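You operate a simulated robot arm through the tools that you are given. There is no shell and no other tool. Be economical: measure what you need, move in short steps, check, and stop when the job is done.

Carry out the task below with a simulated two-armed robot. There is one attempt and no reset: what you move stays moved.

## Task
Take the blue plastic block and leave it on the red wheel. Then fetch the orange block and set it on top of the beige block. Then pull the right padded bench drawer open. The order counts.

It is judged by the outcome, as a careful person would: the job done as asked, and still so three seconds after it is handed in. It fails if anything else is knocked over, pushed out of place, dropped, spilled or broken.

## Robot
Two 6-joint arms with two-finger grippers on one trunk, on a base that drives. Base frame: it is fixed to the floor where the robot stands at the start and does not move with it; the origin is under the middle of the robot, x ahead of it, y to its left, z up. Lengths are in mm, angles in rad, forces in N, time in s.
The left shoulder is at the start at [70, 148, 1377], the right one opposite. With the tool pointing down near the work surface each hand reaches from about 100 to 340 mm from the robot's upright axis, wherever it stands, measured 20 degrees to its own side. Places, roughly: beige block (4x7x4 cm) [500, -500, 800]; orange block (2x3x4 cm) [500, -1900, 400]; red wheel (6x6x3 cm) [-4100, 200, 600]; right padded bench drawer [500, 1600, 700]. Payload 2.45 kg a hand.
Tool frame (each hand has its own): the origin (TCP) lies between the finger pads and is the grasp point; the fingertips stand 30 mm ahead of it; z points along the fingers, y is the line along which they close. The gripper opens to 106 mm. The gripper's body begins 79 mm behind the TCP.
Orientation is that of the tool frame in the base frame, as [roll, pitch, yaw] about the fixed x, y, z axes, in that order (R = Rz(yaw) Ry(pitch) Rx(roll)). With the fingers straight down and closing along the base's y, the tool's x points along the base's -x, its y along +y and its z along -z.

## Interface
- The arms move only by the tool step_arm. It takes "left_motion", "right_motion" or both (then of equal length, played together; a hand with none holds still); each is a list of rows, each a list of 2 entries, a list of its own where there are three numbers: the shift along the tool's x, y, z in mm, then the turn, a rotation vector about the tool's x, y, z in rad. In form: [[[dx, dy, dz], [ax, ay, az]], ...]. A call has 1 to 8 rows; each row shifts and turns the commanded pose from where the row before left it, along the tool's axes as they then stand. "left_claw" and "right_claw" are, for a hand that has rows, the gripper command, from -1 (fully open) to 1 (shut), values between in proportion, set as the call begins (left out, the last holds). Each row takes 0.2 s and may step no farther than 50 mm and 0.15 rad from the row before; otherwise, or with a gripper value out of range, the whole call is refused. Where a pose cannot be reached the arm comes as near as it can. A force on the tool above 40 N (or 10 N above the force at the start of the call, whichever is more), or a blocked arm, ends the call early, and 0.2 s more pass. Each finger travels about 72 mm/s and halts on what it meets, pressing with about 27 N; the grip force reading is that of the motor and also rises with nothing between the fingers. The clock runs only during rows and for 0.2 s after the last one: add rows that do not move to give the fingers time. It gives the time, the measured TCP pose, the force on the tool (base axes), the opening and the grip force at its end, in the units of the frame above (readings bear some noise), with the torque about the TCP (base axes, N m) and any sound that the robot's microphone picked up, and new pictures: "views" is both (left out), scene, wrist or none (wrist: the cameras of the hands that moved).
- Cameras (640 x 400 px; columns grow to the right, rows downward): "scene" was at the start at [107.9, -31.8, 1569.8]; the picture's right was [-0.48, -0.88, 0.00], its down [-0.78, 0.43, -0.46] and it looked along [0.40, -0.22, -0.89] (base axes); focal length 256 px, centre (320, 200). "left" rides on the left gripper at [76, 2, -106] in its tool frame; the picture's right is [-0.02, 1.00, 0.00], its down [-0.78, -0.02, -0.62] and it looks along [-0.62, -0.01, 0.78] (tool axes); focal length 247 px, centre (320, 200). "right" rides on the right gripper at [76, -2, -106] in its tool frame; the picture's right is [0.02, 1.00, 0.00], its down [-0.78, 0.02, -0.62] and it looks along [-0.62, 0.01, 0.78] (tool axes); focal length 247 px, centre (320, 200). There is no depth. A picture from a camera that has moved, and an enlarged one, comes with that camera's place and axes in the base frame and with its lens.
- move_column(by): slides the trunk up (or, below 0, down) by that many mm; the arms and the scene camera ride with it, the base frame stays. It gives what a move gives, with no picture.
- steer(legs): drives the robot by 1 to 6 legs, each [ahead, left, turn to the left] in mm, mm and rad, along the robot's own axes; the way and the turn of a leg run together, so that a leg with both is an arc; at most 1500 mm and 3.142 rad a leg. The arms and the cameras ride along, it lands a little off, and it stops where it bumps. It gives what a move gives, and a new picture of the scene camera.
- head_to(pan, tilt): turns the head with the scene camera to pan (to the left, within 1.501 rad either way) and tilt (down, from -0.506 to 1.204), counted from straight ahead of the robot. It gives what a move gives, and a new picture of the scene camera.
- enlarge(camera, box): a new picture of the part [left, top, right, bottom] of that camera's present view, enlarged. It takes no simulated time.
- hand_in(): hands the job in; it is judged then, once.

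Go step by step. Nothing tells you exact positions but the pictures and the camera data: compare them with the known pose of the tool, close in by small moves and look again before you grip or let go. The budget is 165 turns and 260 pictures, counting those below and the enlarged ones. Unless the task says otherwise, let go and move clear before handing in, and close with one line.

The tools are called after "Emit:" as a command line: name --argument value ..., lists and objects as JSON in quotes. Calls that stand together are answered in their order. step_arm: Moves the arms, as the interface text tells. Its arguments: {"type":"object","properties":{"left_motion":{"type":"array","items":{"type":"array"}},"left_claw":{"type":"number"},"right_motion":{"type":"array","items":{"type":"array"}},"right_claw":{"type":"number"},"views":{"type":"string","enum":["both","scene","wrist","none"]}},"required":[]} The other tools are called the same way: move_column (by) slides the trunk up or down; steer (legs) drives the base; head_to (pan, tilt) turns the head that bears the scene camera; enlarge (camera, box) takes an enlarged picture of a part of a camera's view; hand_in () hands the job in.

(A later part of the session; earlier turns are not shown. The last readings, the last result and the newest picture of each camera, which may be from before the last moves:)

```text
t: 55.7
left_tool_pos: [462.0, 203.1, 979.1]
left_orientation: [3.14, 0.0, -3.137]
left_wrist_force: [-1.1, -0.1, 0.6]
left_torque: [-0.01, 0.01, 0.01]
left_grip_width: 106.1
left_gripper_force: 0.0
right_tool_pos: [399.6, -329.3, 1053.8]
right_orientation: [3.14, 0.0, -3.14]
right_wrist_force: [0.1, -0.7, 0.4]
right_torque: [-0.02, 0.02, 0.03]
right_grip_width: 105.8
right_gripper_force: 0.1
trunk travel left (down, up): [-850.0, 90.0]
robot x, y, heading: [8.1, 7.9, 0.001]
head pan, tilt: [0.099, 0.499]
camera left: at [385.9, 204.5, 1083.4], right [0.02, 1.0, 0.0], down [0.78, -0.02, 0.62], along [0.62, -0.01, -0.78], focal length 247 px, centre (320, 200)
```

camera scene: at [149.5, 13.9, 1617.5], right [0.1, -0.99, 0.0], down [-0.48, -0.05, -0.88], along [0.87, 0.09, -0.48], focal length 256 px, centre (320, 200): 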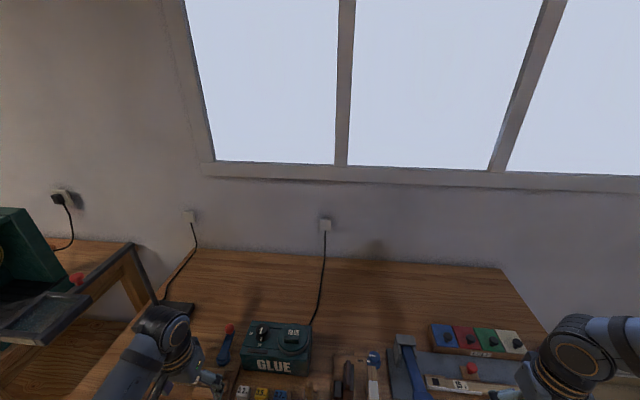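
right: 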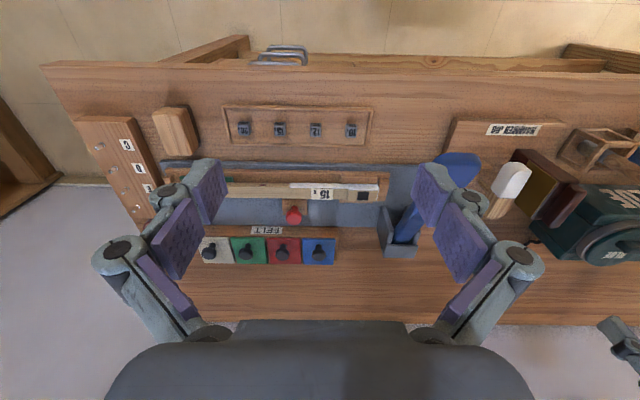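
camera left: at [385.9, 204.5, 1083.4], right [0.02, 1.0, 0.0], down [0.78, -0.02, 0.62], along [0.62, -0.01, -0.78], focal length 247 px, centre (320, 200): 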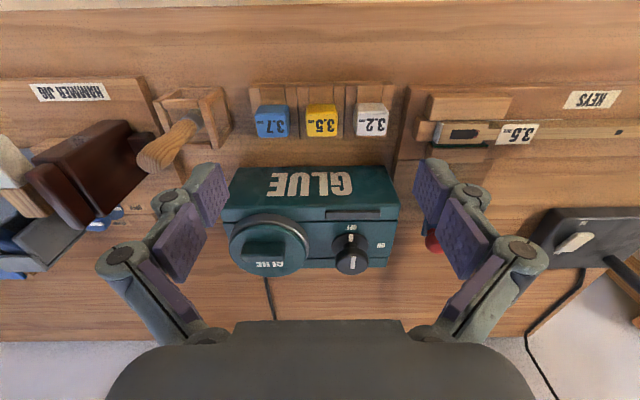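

From the two views the blue cube's top sits near [485, 155, 840], about 32 mm wide. The front/back gaps are roomier than the side gaps, so I'll turn the left tool 90° to close along base x.

Emit:
step_arm --left_motion '[[[0, 0, 0], [0, 0, 0.15]], [[0, 0, 0], [0, 0, 0.15]], [[0, 0, 0], [0, 0, 0.15]], [[0, 0, 0], [0, 0, 0.15]], [[0, 0, 0], [0, 0, 0.15]], [[0, 0, 0], [0, 0, 0.15]], [[0, 0, 0], [0, 0, 0.15]], [[0, 0, 0], [0, 0, 0.15]]]' --left_claw -0.3 --views "none"

Emit:
step_arm --left_motion '[[[0, 0, 0], [0, 0, 0.124]], [[0, 0, 0], [0, 0, 0.124]], [[0, 0, 0], [0, 0, 0.123]], [[-24, 12, 0], [0, 0, 0]], [[-24, 12, 0], [0, 0, 0]]]' --views "wrist"

```text
t: 57.5
left_tool_pos: [462.5, 205.1, 978.1]
left_orientation: [-3.141, -0.001, 1.943]
left_wrist_force: [-0.4, -0.9, -0.1]
left_torque: [0.01, 0.02, -0.02]
left_grip_width: 68.7
left_gripper_force: 0.0
right_tool_pos: [398.9, -328.1, 1054.1]
right_orientation: [-3.14, 0.0, -3.139]
right_wrist_force: [0.5, -0.5, 0.0]
right_torque: [0.01, 0.01, 0.03]
right_grip_width: 106.0
right_gripper_force: 0.0
trunk travel left (down, up): [-850.0, 90.0]
robot x, y, heading: [9.4, 6.2, 0.002]
head pan, tilt: [0.099, 0.499]
```

```text
t: 58.7
left_tool_pos: [480.2, 176.4, 967.3]
left_orientation: [-3.125, -0.044, 1.583]
left_wrist_force: [0.2, -0.1, 0.5]
left_torque: [-0.01, 0.04, 0.0]
left_grip_width: 68.8
left_gripper_force: 0.1
right_tool_pos: [398.9, -327.7, 1053.7]
right_orientation: [3.142, 0.0, -3.139]
right_wrist_force: [-0.1, 0.7, -0.4]
right_torque: [0.01, 0.02, -0.03]
right_grip_width: 106.2
right_gripper_force: 0.1
trunk travel left (down, up): [-850.0, 90.0]
robot x, y, heading: [7.8, 7.5, 0.003]
head pan, tilt: [0.099, 0.499]
camera left: at [483.9, 248.5, 1075.5], right [1.0, -0.01, -0.02], down [0.0, -0.81, 0.59], along [-0.02, -0.59, -0.81], focal length 247 px, centre (320, 200)
```

left: 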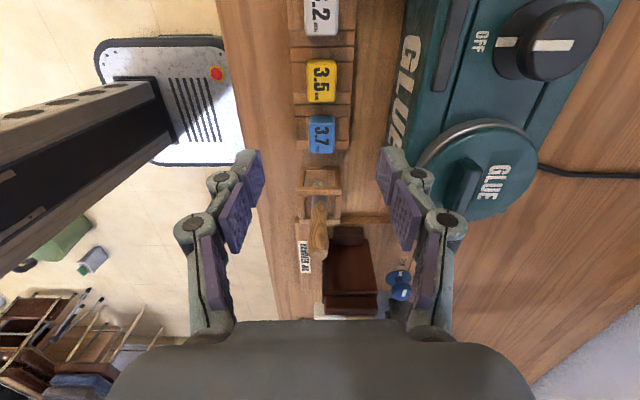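

The block reads [481, 156] again, so that agrees. I lower the trunk for better reach.

Emit:
move_column --by -80

Emit:
step_arm --left_motion '[[[0, 0, 0], [0, 0, 0]], [[0, 0, 0], [0, 0, 0]]]' --views "wrist"

```text
t: 59.9
left_tool_pos: [483.9, 176.3, 890.1]
left_orientation: [-3.132, -0.042, 1.582]
left_wrist_force: [0.1, 0.0, -0.3]
left_torque: [0.01, 0.02, 0.02]
left_grip_width: 68.9
left_gripper_force: 0.1
right_tool_pos: [398.5, -327.7, 974.0]
right_orientation: [-3.141, 0.0, -3.141]
right_wrist_force: [0.0, 0.5, -0.5]
right_torque: [-0.02, -0.01, -0.01]
right_grip_width: 105.8
right_gripper_force: 0.1
trunk travel left (down, up): [-770.0, 170.0]
robot x, y, heading: [5.2, 3.3, 0.002]
head pan, tilt: [0.099, 0.499]
```

```text
t: 60.5
left_tool_pos: [483.6, 176.3, 891.7]
left_orientation: [-3.133, -0.041, 1.583]
left_wrist_force: [0.4, 0.6, -0.2]
left_torque: [0.03, 0.03, 0.0]
left_grip_width: 69.2
left_gripper_force: 0.1
right_tool_pos: [399.0, -328.6, 974.2]
right_orientation: [-3.141, -0.001, -3.139]
right_wrist_force: [-0.2, 0.7, -0.6]
right_torque: [0.0, 0.0, -0.01]
right_grip_width: 106.1
right_gripper_force: 0.1
trunk travel left (down, up): [-770.0, 170.0]
robot x, y, heading: [9.5, 5.7, 0.002]
head pan, tilt: [0.099, 0.499]
camera left: at [486.3, 249.1, 999.6], right [1.0, -0.01, -0.01], down [0.0, -0.81, 0.59], along [-0.01, -0.59, -0.81], focal length 247 px, centre (320, 200)
```

left: 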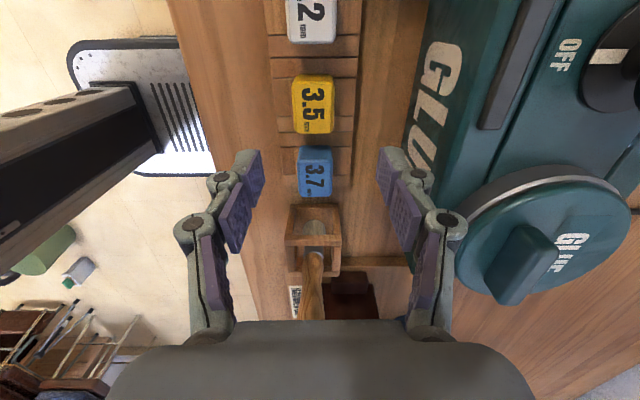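

The block sits slightly ahead of the fingers. I level the tool, centre it over the block and descend partway.

Emit:
step_arm --left_motion '[[[-23, -2, 0], [0, -0.041, 0]], [[0, 0, 10], [0, 0, 0]], [[0, 0, 10], [0, 0, 0]], [[0, 0, 10], [0, 0, 0]], [[0, 0, 0], [0, 0, 0]]]' --views "both"

Emit:
head_to --pan 0.3 --tilt 0.9

Emit:
enlarge --camera "scene" --box '[220, 120, 420, 260]'

```text
t: 61.9
left_tool_pos: [491.2, 174.4, 864.9]
left_orientation: [3.13, -0.04, 1.589]
left_wrist_force: [0.1, 0.0, 0.6]
left_torque: [-0.01, 0.01, 0.01]
left_grip_width: 69.0
left_gripper_force: 0.1
right_tool_pos: [399.1, -327.6, 973.5]
right_orientation: [-3.141, 0.002, -3.139]
right_wrist_force: [-0.6, -0.4, -0.4]
right_torque: [-0.01, -0.05, 0.0]
right_grip_width: 105.9
right_gripper_force: 0.0
trunk travel left (down, up): [-770.0, 170.0]
robot x, y, heading: [10.2, 6.1, -0.003]
head pan, tilt: [0.099, 0.499]
stopped in row 5 (left hand): the arm was blocked; the commanded pose is now the measured one
camera scene: at [150.5, 14.2, 1537.4], right [0.1, -0.99, 0.0], down [-0.48, -0.05, -0.88], along [0.87, 0.09, -0.48], focal length 256 px, centre (320, 200)
camera left: at [490.1, 245.3, 973.3], right [1.0, 0.0, 0.01], down [-0.01, -0.81, 0.59], along [0.01, -0.59, -0.81], focal length 247 px, centre (320, 200)
```

scene: 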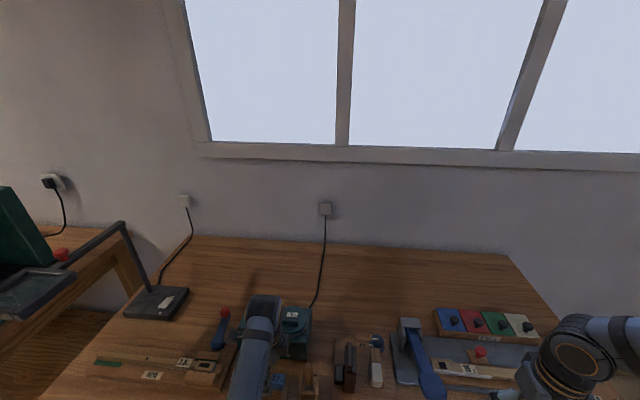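
left: 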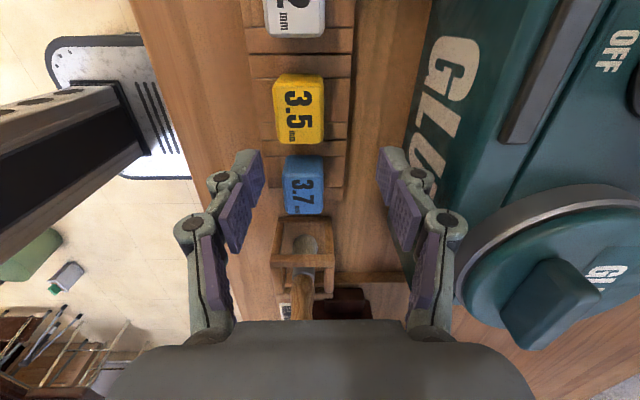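

```text
t: 62.8
left_tool_pos: [488.9, 172.7, 866.4]
left_orientation: [3.133, -0.038, 1.591]
left_wrist_force: [-0.5, -0.2, -0.5]
left_torque: [-0.01, 0.02, 0.01]
left_grip_width: 68.9
left_gripper_force: 0.0
right_tool_pos: [398.6, -327.5, 973.0]
right_orientation: [3.142, -0.001, -3.14]
right_wrist_force: [0.4, 0.2, -0.9]
right_torque: [-0.02, -0.02, 0.02]
right_grip_width: 105.9
right_gripper_force: 0.0
trunk travel left (down, up): [-770.0, 170.0]
robot x, y, heading: [6.1, 7.4, 0.005]
head pan, tilt: [0.3, 0.901]
camera scene: at [132.2, 27.3, 1503.6], right [0.3, -0.95, 0.0], down [-0.75, -0.23, -0.62], along [0.59, 0.18, -0.78], focal length 256 px, centre (320, 200)
```

scene: 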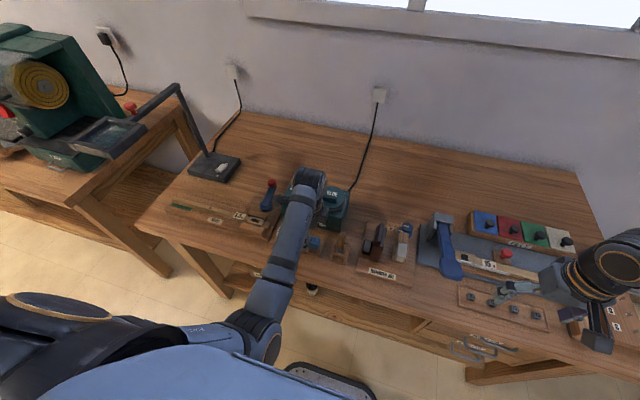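

```text
2.86 times, centred on (320, 190) of scene
camera zoom: at [132.2, 27.3, 1503.6], right [0.3, -0.95, 0.0], down [-0.75, -0.23, -0.62], along [0.59, 0.18, -0.78], focal length 731 px, centre (320, 229)
```

zoom: 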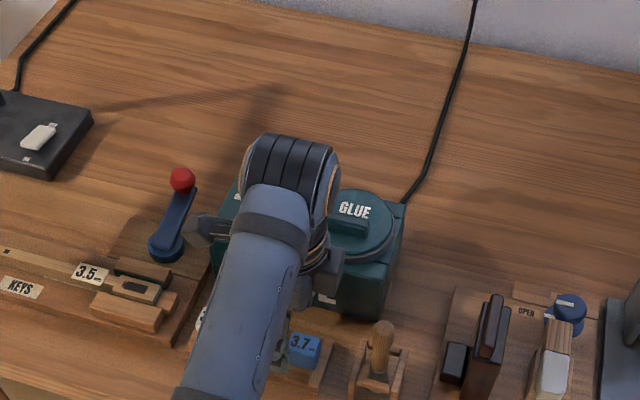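

The left wrist is at a joint limit here (blocked without force). I lift, shift the base 80 mm to the right so the hand works further to its own side, and narrow the opening.

Emit:
step_arm --left_motion '[[[0, 0, -30], [0, 0, 0]], [[0, 0, -30], [0, 0, 0]]]' --left_claw 0.0 --views "none"

Emit:
steer --legs '[[0, -80, 0]]'

Emit:
step_arm --left_motion '[[[40, -6, 0], [0, 0, 0]], [[10, 0, 0], [0, -0.04, 0]], [[0, 0, 0], [0, 0, 0]]]' --views "wrist"

```text
t: 63.4
left_tool_pos: [484.6, 186.9, 917.3]
left_orientation: [-3.138, -0.074, 1.6]
left_wrist_force: [0.4, -0.5, 0.6]
left_torque: [-0.01, -0.02, 0.0]
left_grip_width: 53.2
left_gripper_force: 0.0
right_tool_pos: [400.0, -327.7, 973.8]
right_orientation: [-3.14, -0.001, -3.14]
right_wrist_force: [-0.8, 0.8, -0.6]
right_torque: [0.0, 0.0, -0.01]
right_grip_width: 105.9
right_gripper_force: 0.1
trunk travel left (down, up): [-770.0, 170.0]
robot x, y, heading: [5.8, 10.4, 0.001]
head pan, tilt: [0.3, 0.901]
```

```text
t: 64.4
left_tool_pos: [485.5, 110.0, 919.8]
left_orientation: [3.137, -0.073, 1.6]
left_wrist_force: [1.2, 0.3, 0.1]
left_torque: [-0.03, -0.03, -0.01]
left_grip_width: 52.9
left_gripper_force: 0.1
right_tool_pos: [399.9, -406.1, 974.0]
right_orientation: [-3.141, 0.0, -3.139]
right_wrist_force: [-0.1, 1.1, 0.4]
right_torque: [-0.02, -0.04, 0.01]
right_grip_width: 105.9
right_gripper_force: 0.1
trunk travel left (down, up): [-770.0, 170.0]
robot x, y, heading: [8.7, -71.6, 0.003]
head pan, tilt: [0.3, 0.901]
camera scene: at [132.0, -50.0, 1503.5], right [0.3, -0.95, 0.0], down [-0.75, -0.23, -0.62], along [0.59, 0.18, -0.78], focal length 256 px, centre (320, 200)
```

scene: 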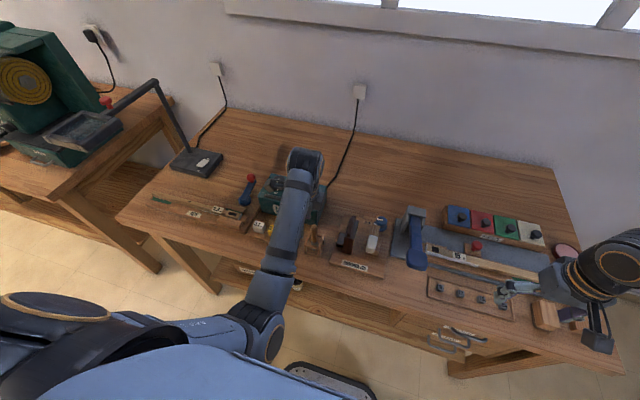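

```text
t: 65.2
left_tool_pos: [484.5, 155.6, 911.2]
left_orientation: [3.133, -0.036, 1.598]
left_wrist_force: [0.3, 0.0, 0.7]
left_torque: [0.05, -0.01, 0.0]
left_grip_width: 53.1
left_gripper_force: 0.0
left hand out of reach, approached as far as the arm can: row 1
right_tool_pos: [398.8, -409.1, 972.2]
right_orientation: [3.138, 0.002, -3.139]
right_wrist_force: [0.1, 0.1, 0.5]
right_torque: [0.02, 0.01, -0.05]
right_grip_width: 106.1
right_gripper_force: 0.0
trunk travel left (down, up): [-770.0, 170.0]
robot x, y, heading: [6.2, -71.6, 0.002]
head pan, tilt: [0.3, 0.901]
camera left: at [483.7, 226.9, 1019.1], right [1.0, 0.01, 0.01], down [0.0, -0.81, 0.59], along [0.01, -0.59, -0.81], focal length 247 px, centre (320, 200)
```

left: 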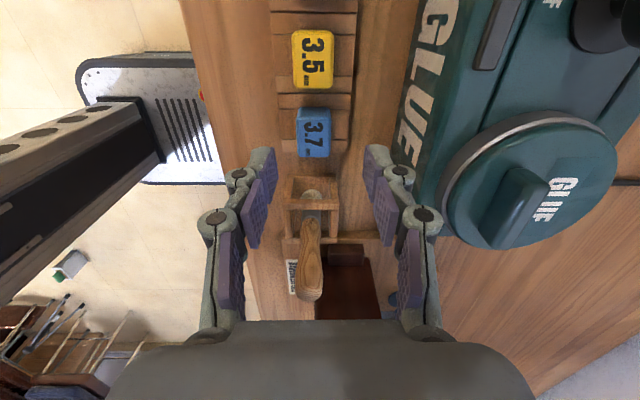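

The block now lines up with the descent axis. I descend in steps.

Emit:
step_arm --left_motion '[[[0, -3, 15], [0, 0, 0]], [[0, 0, 15], [0, 0, 0]], [[0, 0, 15], [0, 0, 0]], [[0, 0, 0], [0, 0, 0]]]' --views "wrist"

```text
t: 66.2
left_tool_pos: [478.5, 157.3, 868.9]
left_orientation: [3.138, -0.034, 1.6]
left_wrist_force: [0.4, -0.3, 0.0]
left_torque: [0.01, -0.02, -0.02]
left_grip_width: 52.9
left_gripper_force: 0.0
right_tool_pos: [399.1, -407.8, 973.5]
right_orientation: [-3.139, 0.0, -3.14]
right_wrist_force: [0.4, 0.5, -0.1]
right_torque: [0.01, 0.0, -0.03]
right_grip_width: 106.2
right_gripper_force: 0.0
trunk travel left (down, up): [-770.0, 170.0]
robot x, y, heading: [6.8, -69.6, 0.002]
head pan, tilt: [0.3, 0.901]
camera left: at [480.0, 230.0, 976.2], right [1.0, 0.01, 0.0], down [0.0, -0.8, 0.59], along [0.01, -0.59, -0.8], focal length 247 px, centre (320, 200)
```

left: 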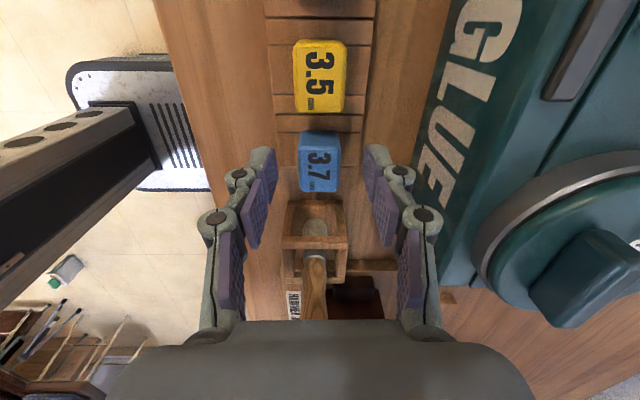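

Emit:
enlarge --camera "left" --box '[230, 80, 410, 230]'

```text
2.67 times, centred on (320, 155) of left
camera zoom: at [480.0, 230.0, 976.2], right [1.0, 0.01, 0.0], down [0.0, -0.8, 0.59], along [0.01, -0.59, -0.8], focal length 659 px, centre (320, 320)
```

zoom: 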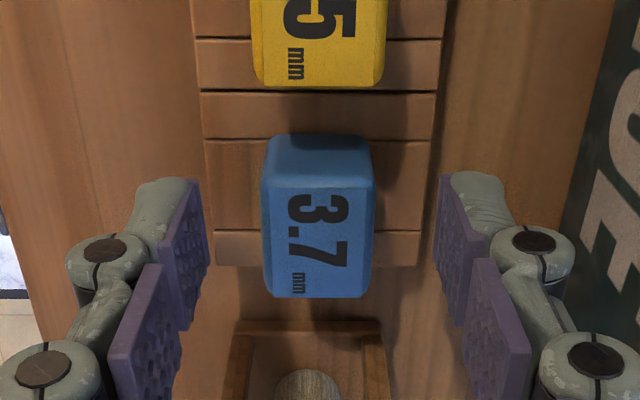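

The block is about 25×31 mm and centred between the pads. I go down 14 mm more and close.

Emit:
step_arm --left_motion '[[[0, 0, 7], [0, 0, 0]], [[0, 0, 7], [0, 0, 0]], [[0, 0, 0], [0, 0, 0]]]' --views "none"

Emit:
enlarge --camera "left" --box '[230, 80, 410, 230]'

```text
t: 67.0
left_tool_pos: [478.9, 157.6, 854.2]
left_orientation: [3.138, -0.035, 1.601]
left_wrist_force: [0.3, -0.1, 0.0]
left_torque: [0.0, 0.03, 0.01]
left_grip_width: 53.2
left_gripper_force: 0.0
right_tool_pos: [400.3, -408.7, 974.1]
right_orientation: [3.141, -0.001, -3.139]
right_wrist_force: [-1.1, 0.0, 0.2]
right_torque: [0.03, -0.01, 0.04]
right_grip_width: 106.1
right_gripper_force: 0.0
trunk travel left (down, up): [-770.0, 170.0]
robot x, y, heading: [9.6, -72.4, 0.004]
head pan, tilt: [0.3, 0.901]
```

```text
2.67 times, centred on (320, 155) of left
camera zoom: at [480.0, 230.8, 962.0], right [1.0, 0.01, 0.0], down [0.0, -0.8, 0.59], along [0.01, -0.59, -0.8], focal length 659 px, centre (320, 320)
```

zoom: 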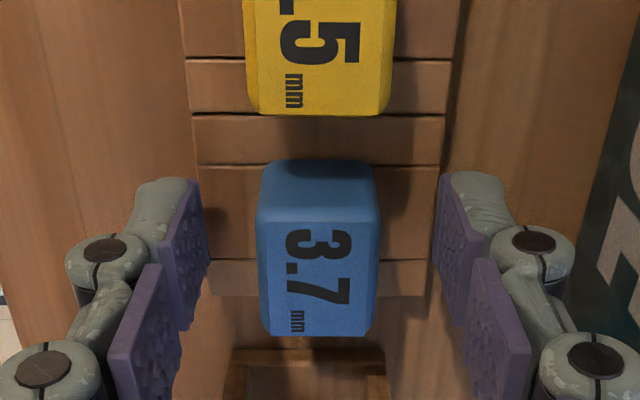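

The tips are about 5 mm above the tray, straddling the block. Closing.

Emit:
step_arm --left_motion '[[[0, 0, 0], [0, 0, 0]], [[0, 0, 0], [0, 0, 0]], [[0, 0, 0], [0, 0, 0]], [[0, 0, 0], [0, 0, 0]]]' --left_claw 1.0 --views "wrist"

```text
t: 68.0
left_tool_pos: [480.0, 158.5, 855.5]
left_orientation: [3.14, -0.034, 1.6]
left_wrist_force: [1.1, -0.9, 0.2]
left_torque: [-0.01, 0.0, -0.03]
left_grip_width: 24.7
left_gripper_force: 26.8
right_tool_pos: [399.4, -407.7, 973.2]
right_orientation: [-3.14, 0.001, 3.141]
right_wrist_force: [-0.1, 0.4, -0.3]
right_torque: [0.01, -0.01, 0.01]
right_grip_width: 106.3
right_gripper_force: 0.1
trunk travel left (down, up): [-770.0, 170.0]
robot x, y, heading: [10.1, -71.4, -0.0]
head pan, tilt: [0.3, 0.901]
camera left: at [480.1, 230.8, 962.2], right [1.0, 0.01, 0.0], down [0.0, -0.8, 0.59], along [0.01, -0.59, -0.8], focal length 247 px, centre (320, 200)
```

left: 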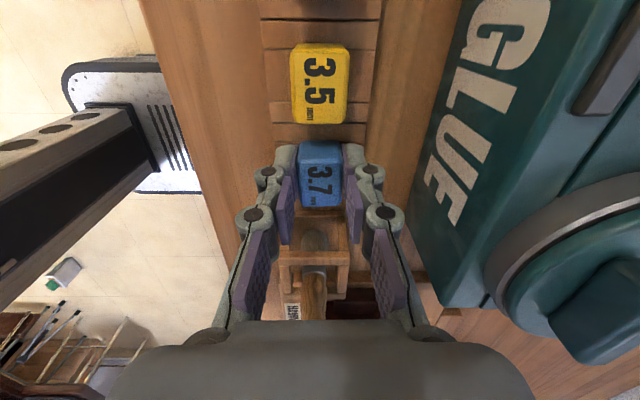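

Gripped at 24.7 mm. I lift using the trunk and check.

Emit:
step_arm --left_motion '[[[0, 0, -25], [0, 0, 0]], [[0, 0, -25], [0, 0, 0]]]' --views "none"

Emit:
move_column --by 110

Emit:
enlarge --camera "left" --box '[200, 60, 440, 240]'

```text
t: 68.6
left_tool_pos: [479.6, 156.9, 904.6]
left_orientation: [3.137, -0.034, 1.602]
left_wrist_force: [-0.3, -0.3, -0.4]
left_torque: [0.0, 0.02, -0.01]
left_grip_width: 24.5
left_gripper_force: 27.0
right_tool_pos: [398.5, -407.8, 973.1]
right_orientation: [-3.14, 0.0, -3.14]
right_wrist_force: [-0.5, -0.6, -1.4]
right_torque: [-0.01, -0.03, 0.0]
right_grip_width: 106.3
right_gripper_force: 0.1
trunk travel left (down, up): [-770.0, 170.0]
robot x, y, heading: [5.9, -76.9, -0.001]
head pan, tilt: [0.3, 0.901]
```

```text
t: 70.1
left_tool_pos: [479.4, 156.7, 1015.0]
left_orientation: [3.137, -0.034, 1.601]
left_wrist_force: [0.0, 0.0, -0.3]
left_torque: [-0.01, -0.02, 0.0]
left_grip_width: 24.6
left_gripper_force: 26.9
right_tool_pos: [398.5, -407.3, 1083.7]
right_orientation: [3.141, -0.001, -3.139]
right_wrist_force: [-0.1, -0.1, 0.0]
right_torque: [-0.01, -0.01, 0.01]
right_grip_width: 105.9
right_gripper_force: 0.0
trunk travel left (down, up): [-880.0, 60.0]
robot x, y, heading: [7.7, -73.9, 0.004]
head pan, tilt: [0.3, 0.901]
```

```text
2.22 times, centred on (320, 150) of left
camera zoom: at [480.1, 229.2, 1122.2], right [1.0, 0.01, 0.0], down [0.0, -0.8, 0.59], along [0.01, -0.59, -0.8], focal length 549 px, centre (320, 311)
```

zoom: 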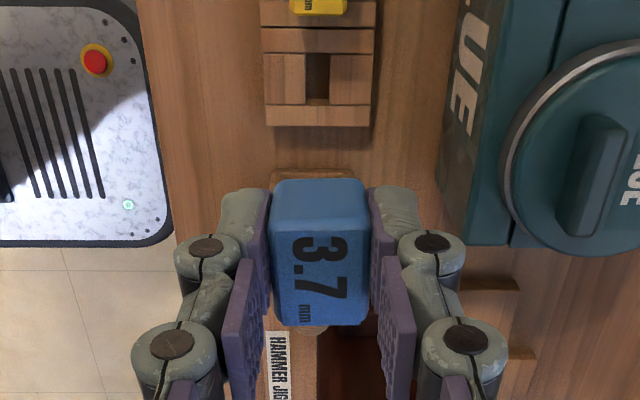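

The blue block is held securely. Now I back off, turn around, and go round the floor pedals toward the trolley.

Emit:
steer --legs '[[-700, 0, 0], [0, 0, 3.14], [0, -720, 0]]'

Emit:
head_to --pan 0.0 --tilt 0.8

```text
t: 84.7
left_tool_pos: [-1154.1, 424.5, 1014.7]
left_orientation: [3.138, -0.032, -1.558]
left_wrist_force: [-0.9, -0.2, -0.2]
left_torque: [0.03, 0.02, -0.01]
left_grip_width: 24.6
left_gripper_force: 27.5
right_tool_pos: [-1062.0, 987.3, 1084.2]
right_orientation: [-3.139, 0.001, -0.018]
right_wrist_force: [0.1, 0.1, -0.4]
right_torque: [0.03, 0.0, 0.01]
right_grip_width: 106.0
right_gripper_force: 0.1
trunk travel left (down, up): [-880.0, 60.0]
robot x, y, heading: [-686.2, 647.0, 3.123]
head pan, tilt: [0.3, 0.901]
camera scene: at [-798.2, 624.0, 1613.5], right [-0.28, 0.96, 0.0], down [0.75, 0.22, -0.62], along [-0.6, -0.17, -0.78], focal length 256 px, centre (320, 200)
```

scene: 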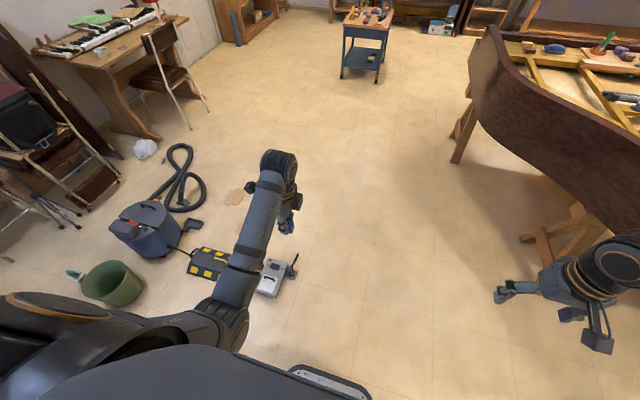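

```text
t: 85.5
left_tool_pos: [-1152.6, 424.8, 1014.7]
left_orientation: [3.136, -0.035, -1.561]
left_wrist_force: [-0.3, 0.4, 0.0]
left_torque: [-0.01, 0.03, 0.02]
left_grip_width: 24.7
left_gripper_force: 26.4
right_tool_pos: [-1062.0, 988.9, 1082.9]
right_orientation: [-3.141, 0.001, -0.017]
right_wrist_force: [0.1, 0.1, -0.5]
right_torque: [-0.03, 0.02, -0.01]
right_grip_width: 106.2
right_gripper_force: 0.1
trunk travel left (down, up): [-880.0, 60.0]
robot x, y, heading: [-675.9, 646.9, 3.122]
head pan, tilt: [0.0, 0.799]
camera scene: at [-806.3, 648.2, 1621.4], right [0.02, 1.0, 0.0], down [0.72, -0.01, -0.7], along [-0.7, 0.01, -0.72], focal length 256 px, centre (320, 200)
```

scene: 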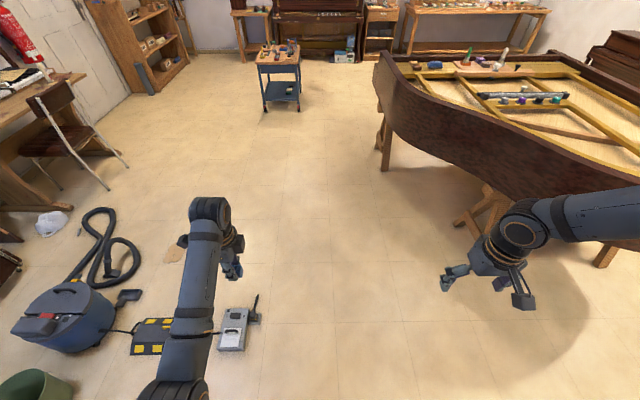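

The path is clear at y≈650. I drive past the pedals, then diagonally toward the trolley.

Emit:
steer --legs '[[1250, 0, 0.02], [1350, 420, 0]]'

Emit:
enlarge --camera "scene" --box '[220, 40, 440, 180]'

```text
t: 98.5
left_tool_pos: [-3750.5, 47.5, 1015.0]
left_orientation: [3.136, -0.034, -1.561]
left_wrist_force: [0.2, 0.4, 0.0]
left_torque: [0.04, -0.05, 0.0]
left_grip_width: 24.6
left_gripper_force: 27.0
right_tool_pos: [-3658.6, 611.0, 1084.3]
right_orientation: [-3.141, 0.0, -0.018]
right_wrist_force: [-0.1, -0.3, 0.9]
right_torque: [0.0, -0.01, 0.02]
right_grip_width: 105.7
right_gripper_force: 0.0
trunk travel left (down, up): [-880.0, 60.0]
robot x, y, heading: [-3272.4, 266.1, 3.125]
head pan, tilt: [0.0, 0.799]
camera scene: at [-3402.2, 269.9, 1621.5], right [0.02, 1.0, 0.0], down [0.72, -0.01, -0.7], along [-0.7, 0.01, -0.72], focal length 256 px, centre (320, 200)
```

scene: 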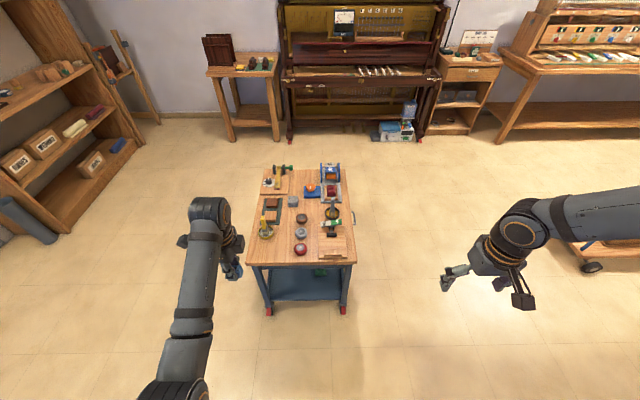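

```text
2.86 times, centred on (330, 110) of scene
camera zoom: at [-3402.2, 269.9, 1621.5], right [0.02, 1.0, 0.0], down [0.72, -0.01, -0.7], along [-0.7, 0.01, -0.72], focal length 731 px, centre (291, 457)
```

zoom: 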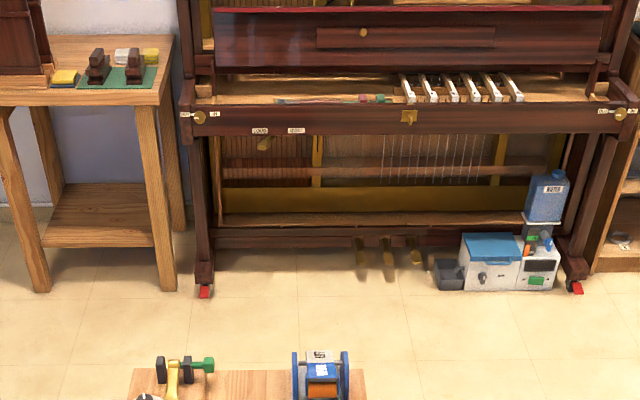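

The red wheel is near the front edge of the trolley, around [-4063, 188, 630]. I drive so that the left hand comes above it, and lower the trunk somewhat.

Emit:
steer --legs '[[315, -150, 0.015]]'

Emit:
move_column --by -170

Emit:
step_arm --left_motion '[[[0, 0, 0], [0, 0, 0]]]' --views "both"

```text
t: 100.7
left_tool_pos: [-4058.1, 194.7, 1015.1]
left_orientation: [3.136, -0.032, -1.549]
left_wrist_force: [0.6, -0.5, 0.6]
left_torque: [0.03, 0.03, 0.0]
left_grip_width: 24.8
left_gripper_force: 26.5
right_tool_pos: [-3974.7, 758.0, 1085.0]
right_orientation: [-3.14, 0.001, -0.004]
right_wrist_force: [-0.2, 0.2, -0.3]
right_torque: [-0.01, 0.0, 0.01]
right_grip_width: 105.8
right_gripper_force: 0.0
trunk travel left (down, up): [-880.0, 60.0]
robot x, y, heading: [-3585.7, 422.9, 3.138]
head pan, tilt: [0.0, 0.799]
camera scene: at [-3712.9, 421.2, 1621.7], right [0.0, 1.0, 0.0], down [0.72, 0.0, -0.7], along [-0.7, 0.0, -0.72], focal length 256 px, centre (320, 200)
```

scene: 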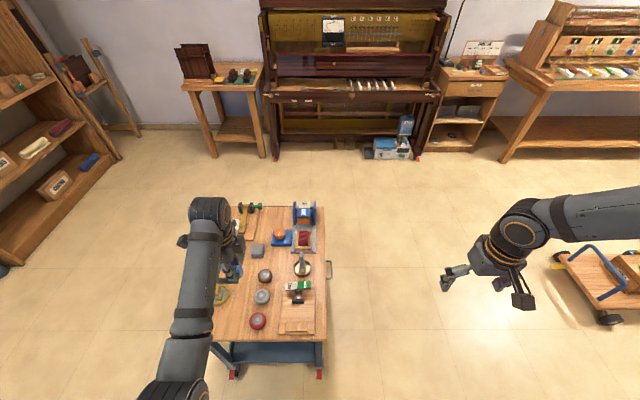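

```text
t: 102.6
left_tool_pos: [-4059.6, 195.3, 844.0]
left_orientation: [3.138, -0.035, -1.548]
left_wrist_force: [-0.1, -1.1, -0.2]
left_torque: [-0.01, 0.0, 0.01]
left_grip_width: 25.1
left_gripper_force: 26.9
right_tool_pos: [-3975.2, 759.0, 913.7]
right_orientation: [-3.141, 0.0, -0.005]
right_wrist_force: [0.0, -0.1, 0.1]
right_torque: [-0.02, -0.01, -0.01]
right_grip_width: 106.2
right_gripper_force: 0.0
trunk travel left (down, up): [-710.0, 230.0]
robot x, y, heading: [-3585.7, 424.3, 3.134]
head pan, tilt: [0.0, 0.799]
```

```text
t: 103.0
left_tool_pos: [-4059.9, 195.5, 843.1]
left_orientation: [3.136, -0.035, -1.547]
left_wrist_force: [-0.2, 0.2, 0.0]
left_torque: [0.02, 0.01, 0.01]
left_grip_width: 24.7
left_gripper_force: 27.2
right_tool_pos: [-3975.3, 759.2, 912.4]
right_orientation: [-3.142, 0.001, -0.004]
right_wrist_force: [0.7, 0.4, -0.2]
right_torque: [-0.02, 0.01, 0.0]
right_grip_width: 105.9
right_gripper_force: 0.0
trunk travel left (down, up): [-710.0, 230.0]
robot x, y, heading: [-3587.4, 422.2, 3.136]
head pan, tilt: [0.0, 0.799]
camera scene: at [-3715.4, 422.4, 1451.5], right [0.0, 1.0, 0.0], down [0.72, 0.0, -0.7], along [-0.7, 0.0, -0.72], focal length 256 px, centre (320, 200)
camera left: at [-4058.1, 122.6, 952.3], right [-1.0, 0.0, 0.0], down [0.0, 0.8, 0.59], along [0.0, 0.59, -0.8], focal length 247 px, centre (320, 200)
```

scene: 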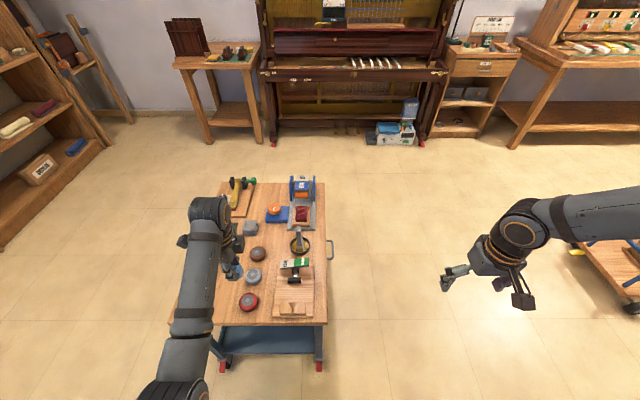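
left: 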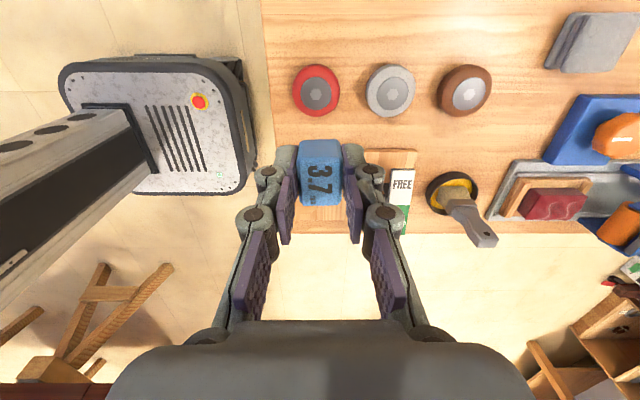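

The block hangs almost directly over the red wheel. I shift 6 mm, lower the trunk by 110 and measure again.

Emit:
move_column --by -110

Emit:
step_arm --left_motion '[[[0, -6, 0], [0, 0, 0]], [[0, 0, 0], [0, 0, 0]]]' --views "both"

Emit:
enlarge --camera "scene" --box '[160, 200, 340, 320]'

```text
t: 104.5
left_tool_pos: [-4060.2, 195.8, 733.7]
left_orientation: [3.137, -0.035, -1.548]
left_wrist_force: [0.5, 0.1, -0.7]
left_torque: [0.02, 0.0, -0.01]
left_grip_width: 24.5
left_gripper_force: 26.8
right_tool_pos: [-3975.3, 759.4, 803.5]
right_orientation: [3.141, 0.0, -0.003]
right_wrist_force: [0.7, 0.2, 1.3]
right_torque: [0.0, 0.0, 0.01]
right_grip_width: 105.9
right_gripper_force: 0.0
trunk travel left (down, up): [-600.0, 340.0]
robot x, y, heading: [-3583.5, 419.8, 3.138]
head pan, tilt: [0.0, 0.799]
```

```text
t: 105.0
left_tool_pos: [-4053.2, 195.2, 734.3]
left_orientation: [3.138, -0.035, -1.547]
left_wrist_force: [-0.7, 0.3, -0.8]
left_torque: [0.04, -0.01, 0.0]
left_grip_width: 24.7
left_gripper_force: 27.3
right_tool_pos: [-3975.6, 759.3, 803.6]
right_orientation: [-3.141, -0.001, -0.002]
right_wrist_force: [-0.5, -0.7, 0.2]
right_torque: [-0.01, 0.03, -0.01]
right_grip_width: 106.2
right_gripper_force: 0.1
trunk travel left (down, up): [-600.0, 340.0]
robot x, y, heading: [-3583.9, 423.2, 3.132]
head pan, tilt: [0.0, 0.799]
camera scene: at [-3715.4, 422.4, 1341.4], right [0.0, 1.0, 0.0], down [0.72, 0.0, -0.7], along [-0.7, 0.0, -0.72], focal length 256 px, centre (320, 200)
camera left: at [-4051.9, 122.9, 842.3], right [-1.0, 0.0, 0.0], down [0.0, 0.8, 0.59], along [0.0, 0.59, -0.8], focal length 247 px, centre (320, 200)
```

scene: 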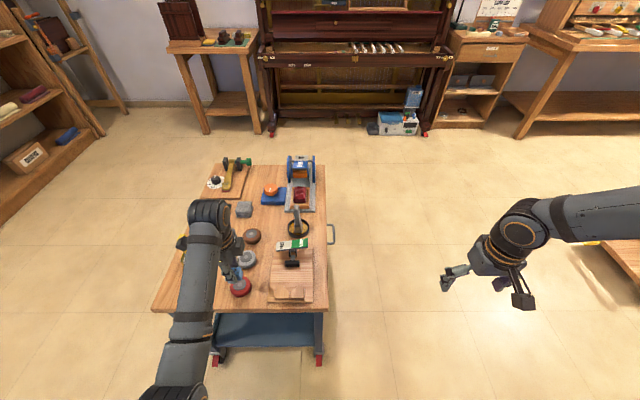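
left: 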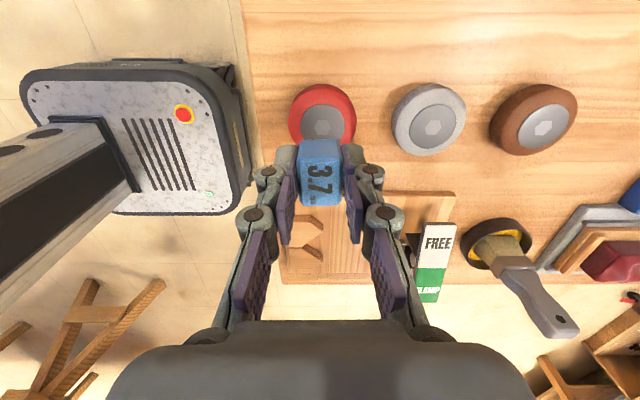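

```text
3.33 times, centred on (250, 260) of scene
camera zoom: at [-3715.4, 422.4, 1341.4], right [0.0, 1.0, 0.0], down [0.72, 0.0, -0.7], along [-0.7, 0.0, -0.72], focal length 852 px, centre (553, 0)
```

zoom: 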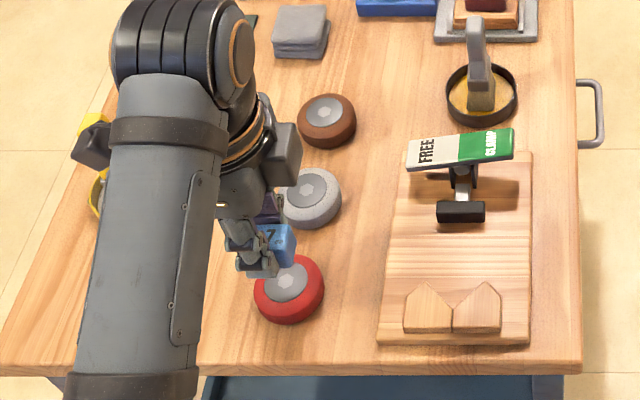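

Measured the hub top at about [-4054, 199, 619]. I shift 5 mm and lower to just above it.

Emit:
step_arm --left_motion '[[[-5, 1, 0], [0, 0, 0]], [[0, 0, 0], [0, 0, 0]]]' --views "none"

Emit:
move_column --by -62

Emit:
step_arm --left_motion '[[[0, 0, 0], [0, 0, 0]]]' --views "wrist"

Emit:
enlarge --camera "scene" --box '[190, 180, 310, 280]'

Emit:
enlarge --camera "left" --box '[230, 80, 410, 230]'

```text
t: 105.7
left_tool_pos: [-4053.9, 200.8, 733.7]
left_orientation: [3.137, -0.032, -1.548]
left_wrist_force: [-0.8, 0.9, -0.6]
left_torque: [0.03, 0.0, 0.03]
left_grip_width: 24.8
left_gripper_force: 26.9
right_tool_pos: [-3976.3, 759.5, 802.9]
right_orientation: [3.141, 0.0, -0.002]
right_wrist_force: [-0.9, 0.6, -1.3]
right_torque: [-0.05, 0.01, -0.03]
right_grip_width: 106.2
right_gripper_force: 0.1
trunk travel left (down, up): [-600.0, 340.0]
robot x, y, heading: [-3585.0, 426.8, 3.14]
head pan, tilt: [0.0, 0.799]
```

```text
t: 106.7
left_tool_pos: [-4053.2, 202.3, 675.7]
left_orientation: [3.132, -0.034, -1.549]
left_wrist_force: [2.2, 0.6, 30.2]
left_torque: [0.08, -0.19, -0.02]
left_grip_width: 23.9
left_gripper_force: 27.2
right_tool_pos: [-3974.3, 761.1, 742.4]
right_orientation: [3.14, 0.004, -0.005]
right_wrist_force: [0.0, 0.2, -0.3]
right_torque: [0.0, 0.01, -0.01]
right_grip_width: 106.1
right_gripper_force: 0.2
trunk travel left (down, up): [-538.0, 402.0]
robot x, y, heading: [-3592.5, 419.6, 3.139]
head pan, tilt: [0.0, 0.799]
```

```text
t: 107.1
left_tool_pos: [-4054.3, 202.2, 676.0]
left_orientation: [3.132, -0.036, -1.549]
left_wrist_force: [-1.9, 0.3, 35.6]
left_torque: [0.09, -0.07, -0.04]
left_grip_width: 23.9
left_gripper_force: 26.9
right_tool_pos: [-3973.5, 760.2, 742.8]
right_orientation: [3.14, 0.005, -0.003]
right_wrist_force: [0.3, 0.6, 1.1]
right_torque: [0.02, 0.0, 0.02]
right_grip_width: 105.9
right_gripper_force: 0.1
trunk travel left (down, up): [-538.0, 402.0]
robot x, y, heading: [-3585.6, 423.0, 3.141]
head pan, tilt: [0.0, 0.799]
camera left: at [-4051.4, 128.9, 783.5], right [-1.0, 0.0, 0.01], down [0.01, 0.81, 0.59], along [-0.01, 0.59, -0.81], focal length 247 px, centre (320, 200)
```

left: 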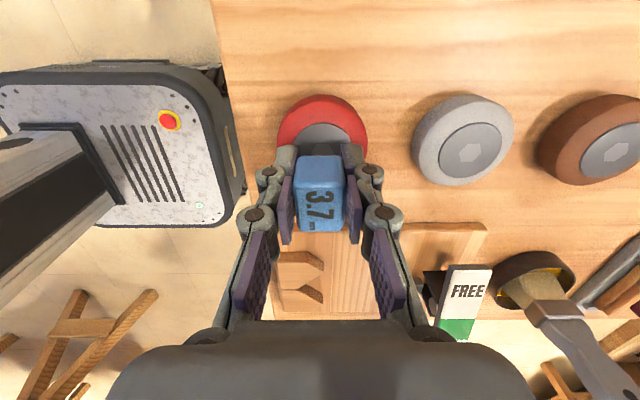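

```text
4.00 times, centred on (250, 230) of scene
camera zoom: at [-3711.5, 424.5, 1280.1], right [0.0, 1.0, 0.0], down [0.71, 0.0, -0.7], along [-0.7, 0.0, -0.71], focal length 1023 px, centre (600, 80)
```

zoom: 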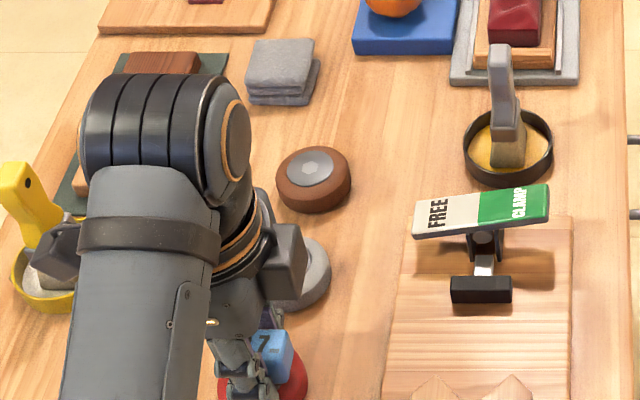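

```text
2.67 times, centred on (320, 155) of left
camera zoom: at [-4051.4, 128.9, 783.5], right [-1.0, 0.0, 0.01], down [0.01, 0.81, 0.59], along [-0.01, 0.59, -0.81], focal length 659 px, centre (320, 320)
```

zoom: 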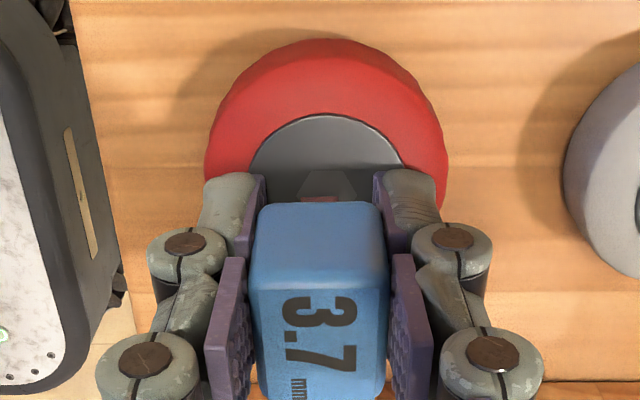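

I touched earlier than expected: the hub top is really about z 640 and y 191. I raise 20 mm, shift 10 mm toward -y, and look again.

Emit:
move_column --by 20

Emit:
step_arm --left_motion '[[[10, 0, 0], [0, 0, 0]], [[0, 0, 0], [0, 0, 0]]]' --views "none"

Emit:
enlarge --camera "left" --box '[230, 80, 410, 230]'

```text
t: 107.7
left_tool_pos: [-4054.6, 200.5, 691.2]
left_orientation: [3.141, -0.037, -1.547]
left_wrist_force: [0.0, -0.6, -0.9]
left_torque: [0.02, -0.01, -0.01]
left_grip_width: 23.7
left_gripper_force: 26.6
right_tool_pos: [-3975.7, 759.0, 761.4]
right_orientation: [-3.141, -0.002, -0.002]
right_wrist_force: [0.0, 0.3, 0.3]
right_torque: [-0.03, 0.0, -0.05]
right_grip_width: 106.0
right_gripper_force: 0.0
trunk travel left (down, up): [-558.0, 382.0]
robot x, y, heading: [-3587.3, 425.9, 3.144]
head pan, tilt: [0.0, 0.799]
```

```text
t: 108.3
left_tool_pos: [-4053.9, 191.3, 692.8]
left_orientation: [3.14, -0.035, -1.549]
left_wrist_force: [-0.7, -0.7, -0.6]
left_torque: [0.0, 0.01, 0.01]
left_grip_width: 24.3
left_gripper_force: 26.9
right_tool_pos: [-3976.0, 758.3, 761.1]
right_orientation: [3.14, -0.001, -0.002]
right_wrist_force: [0.6, 0.1, 0.0]
right_torque: [-0.01, 0.0, 0.0]
right_grip_width: 106.1
right_gripper_force: 0.1
trunk travel left (down, up): [-558.0, 382.0]
robot x, y, heading: [-3585.6, 421.1, 3.139]
head pan, tilt: [0.0, 0.799]
```

```text
2.67 times, centred on (320, 155) of left
camera zoom: at [-4052.8, 117.6, 800.3], right [-1.0, 0.0, 0.0], down [0.0, 0.8, 0.59], along [0.0, 0.59, -0.8], focal length 659 px, centre (320, 320)
```

zoom: 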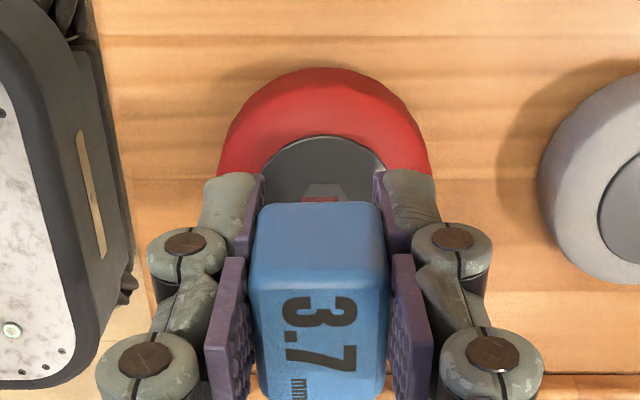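

Hub top is at about z 645 and the block has slid up in the grip so its bottom is level with the fingertips. It's centred now; lowering to about 1–2 mm above the hub.

Emit:
step_arm --left_motion '[[[0, 0, 7], [0, 0, 0]], [[0, 0, 6], [0, 0, 0]], [[0, 0, 0], [0, 0, 0]]]' --views "none"

Emit:
enlarge --camera "left" --box '[230, 80, 410, 230]'

Emit:
head_to --pan 0.3 --tilt 0.95

Emit:
enlarge --camera "scene" --box '[280, 100, 440, 240]'

```text
t: 109.1
left_tool_pos: [-4054.5, 190.0, 679.9]
left_orientation: [3.138, -0.035, -1.55]
left_wrist_force: [-0.8, 0.5, 0.8]
left_torque: [0.0, 0.02, 0.0]
left_grip_width: 24.1
left_gripper_force: 26.9
right_tool_pos: [-3974.8, 759.4, 761.4]
right_orientation: [-3.14, 0.001, -0.002]
right_wrist_force: [0.3, 0.3, -1.1]
right_torque: [0.0, 0.0, 0.0]
right_grip_width: 106.1
right_gripper_force: 0.1
trunk travel left (down, up): [-558.0, 382.0]
robot x, y, heading: [-3586.6, 424.4, 3.143]
head pan, tilt: [0.0, 0.799]
```

```text
2.67 times, centred on (320, 155) of left
camera zoom: at [-4052.8, 117.1, 787.2], right [-1.0, 0.0, 0.0], down [0.0, 0.8, 0.59], along [0.0, 0.59, -0.8], focal length 659 px, centre (320, 320)
```

zoom: 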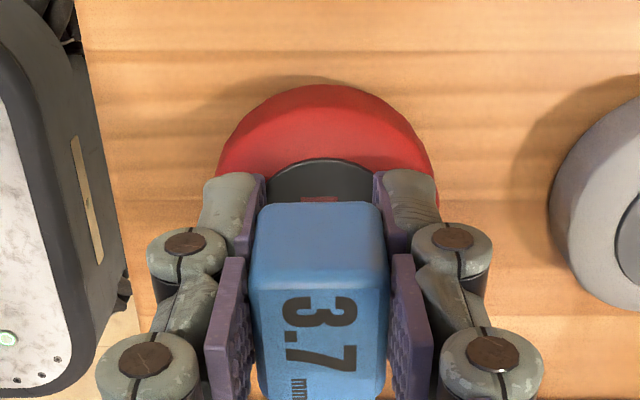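

```text
t: 109.9
left_tool_pos: [-4055.2, 190.4, 679.2]
left_orientation: [3.14, -0.034, -1.548]
left_wrist_force: [-0.6, -0.7, 0.0]
left_torque: [0.02, -0.01, 0.0]
left_grip_width: 23.9
left_gripper_force: 27.0
right_tool_pos: [-3975.0, 759.5, 761.3]
right_orientation: [-3.141, 0.0, -0.004]
right_wrist_force: [-0.6, -0.1, 0.5]
right_torque: [-0.03, -0.01, -0.01]
right_grip_width: 106.2
right_gripper_force: 0.1
trunk travel left (down, up): [-558.0, 382.0]
robot x, y, heading: [-3584.3, 423.7, 3.142]
head pan, tilt: [0.3, 0.949]
camera scene: at [-3704.1, 400.9, 1287.9], right [-0.29, 0.96, 0.0], down [0.78, 0.24, -0.58], along [-0.56, -0.17, -0.81], focal length 256 px, centre (320, 200)
```

scene: 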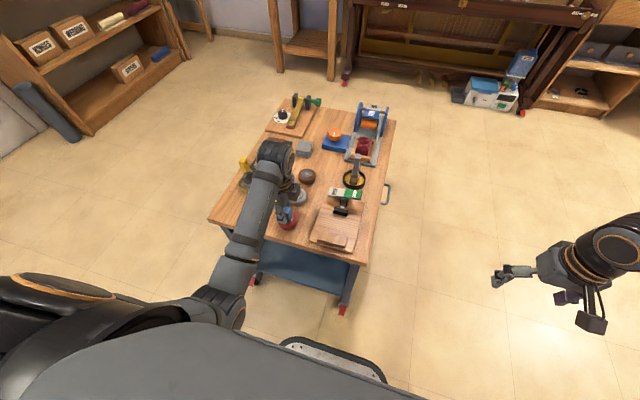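

```text
2.86 times, centred on (360, 170) of scene
camera zoom: at [-3704.1, 400.9, 1287.9], right [-0.29, 0.96, 0.0], down [0.78, 0.24, -0.58], along [-0.56, -0.17, -0.81], focal length 731 px, centre (206, 286)
```

zoom: 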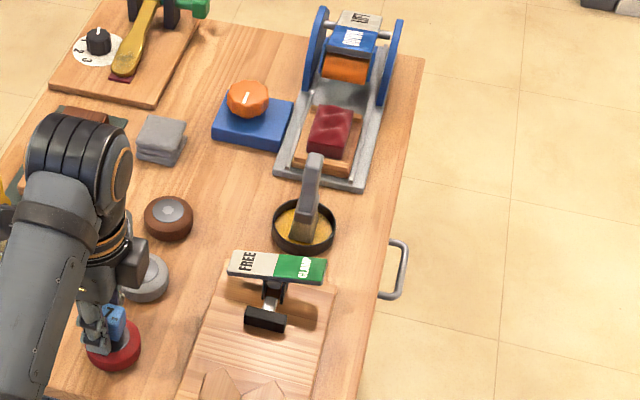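

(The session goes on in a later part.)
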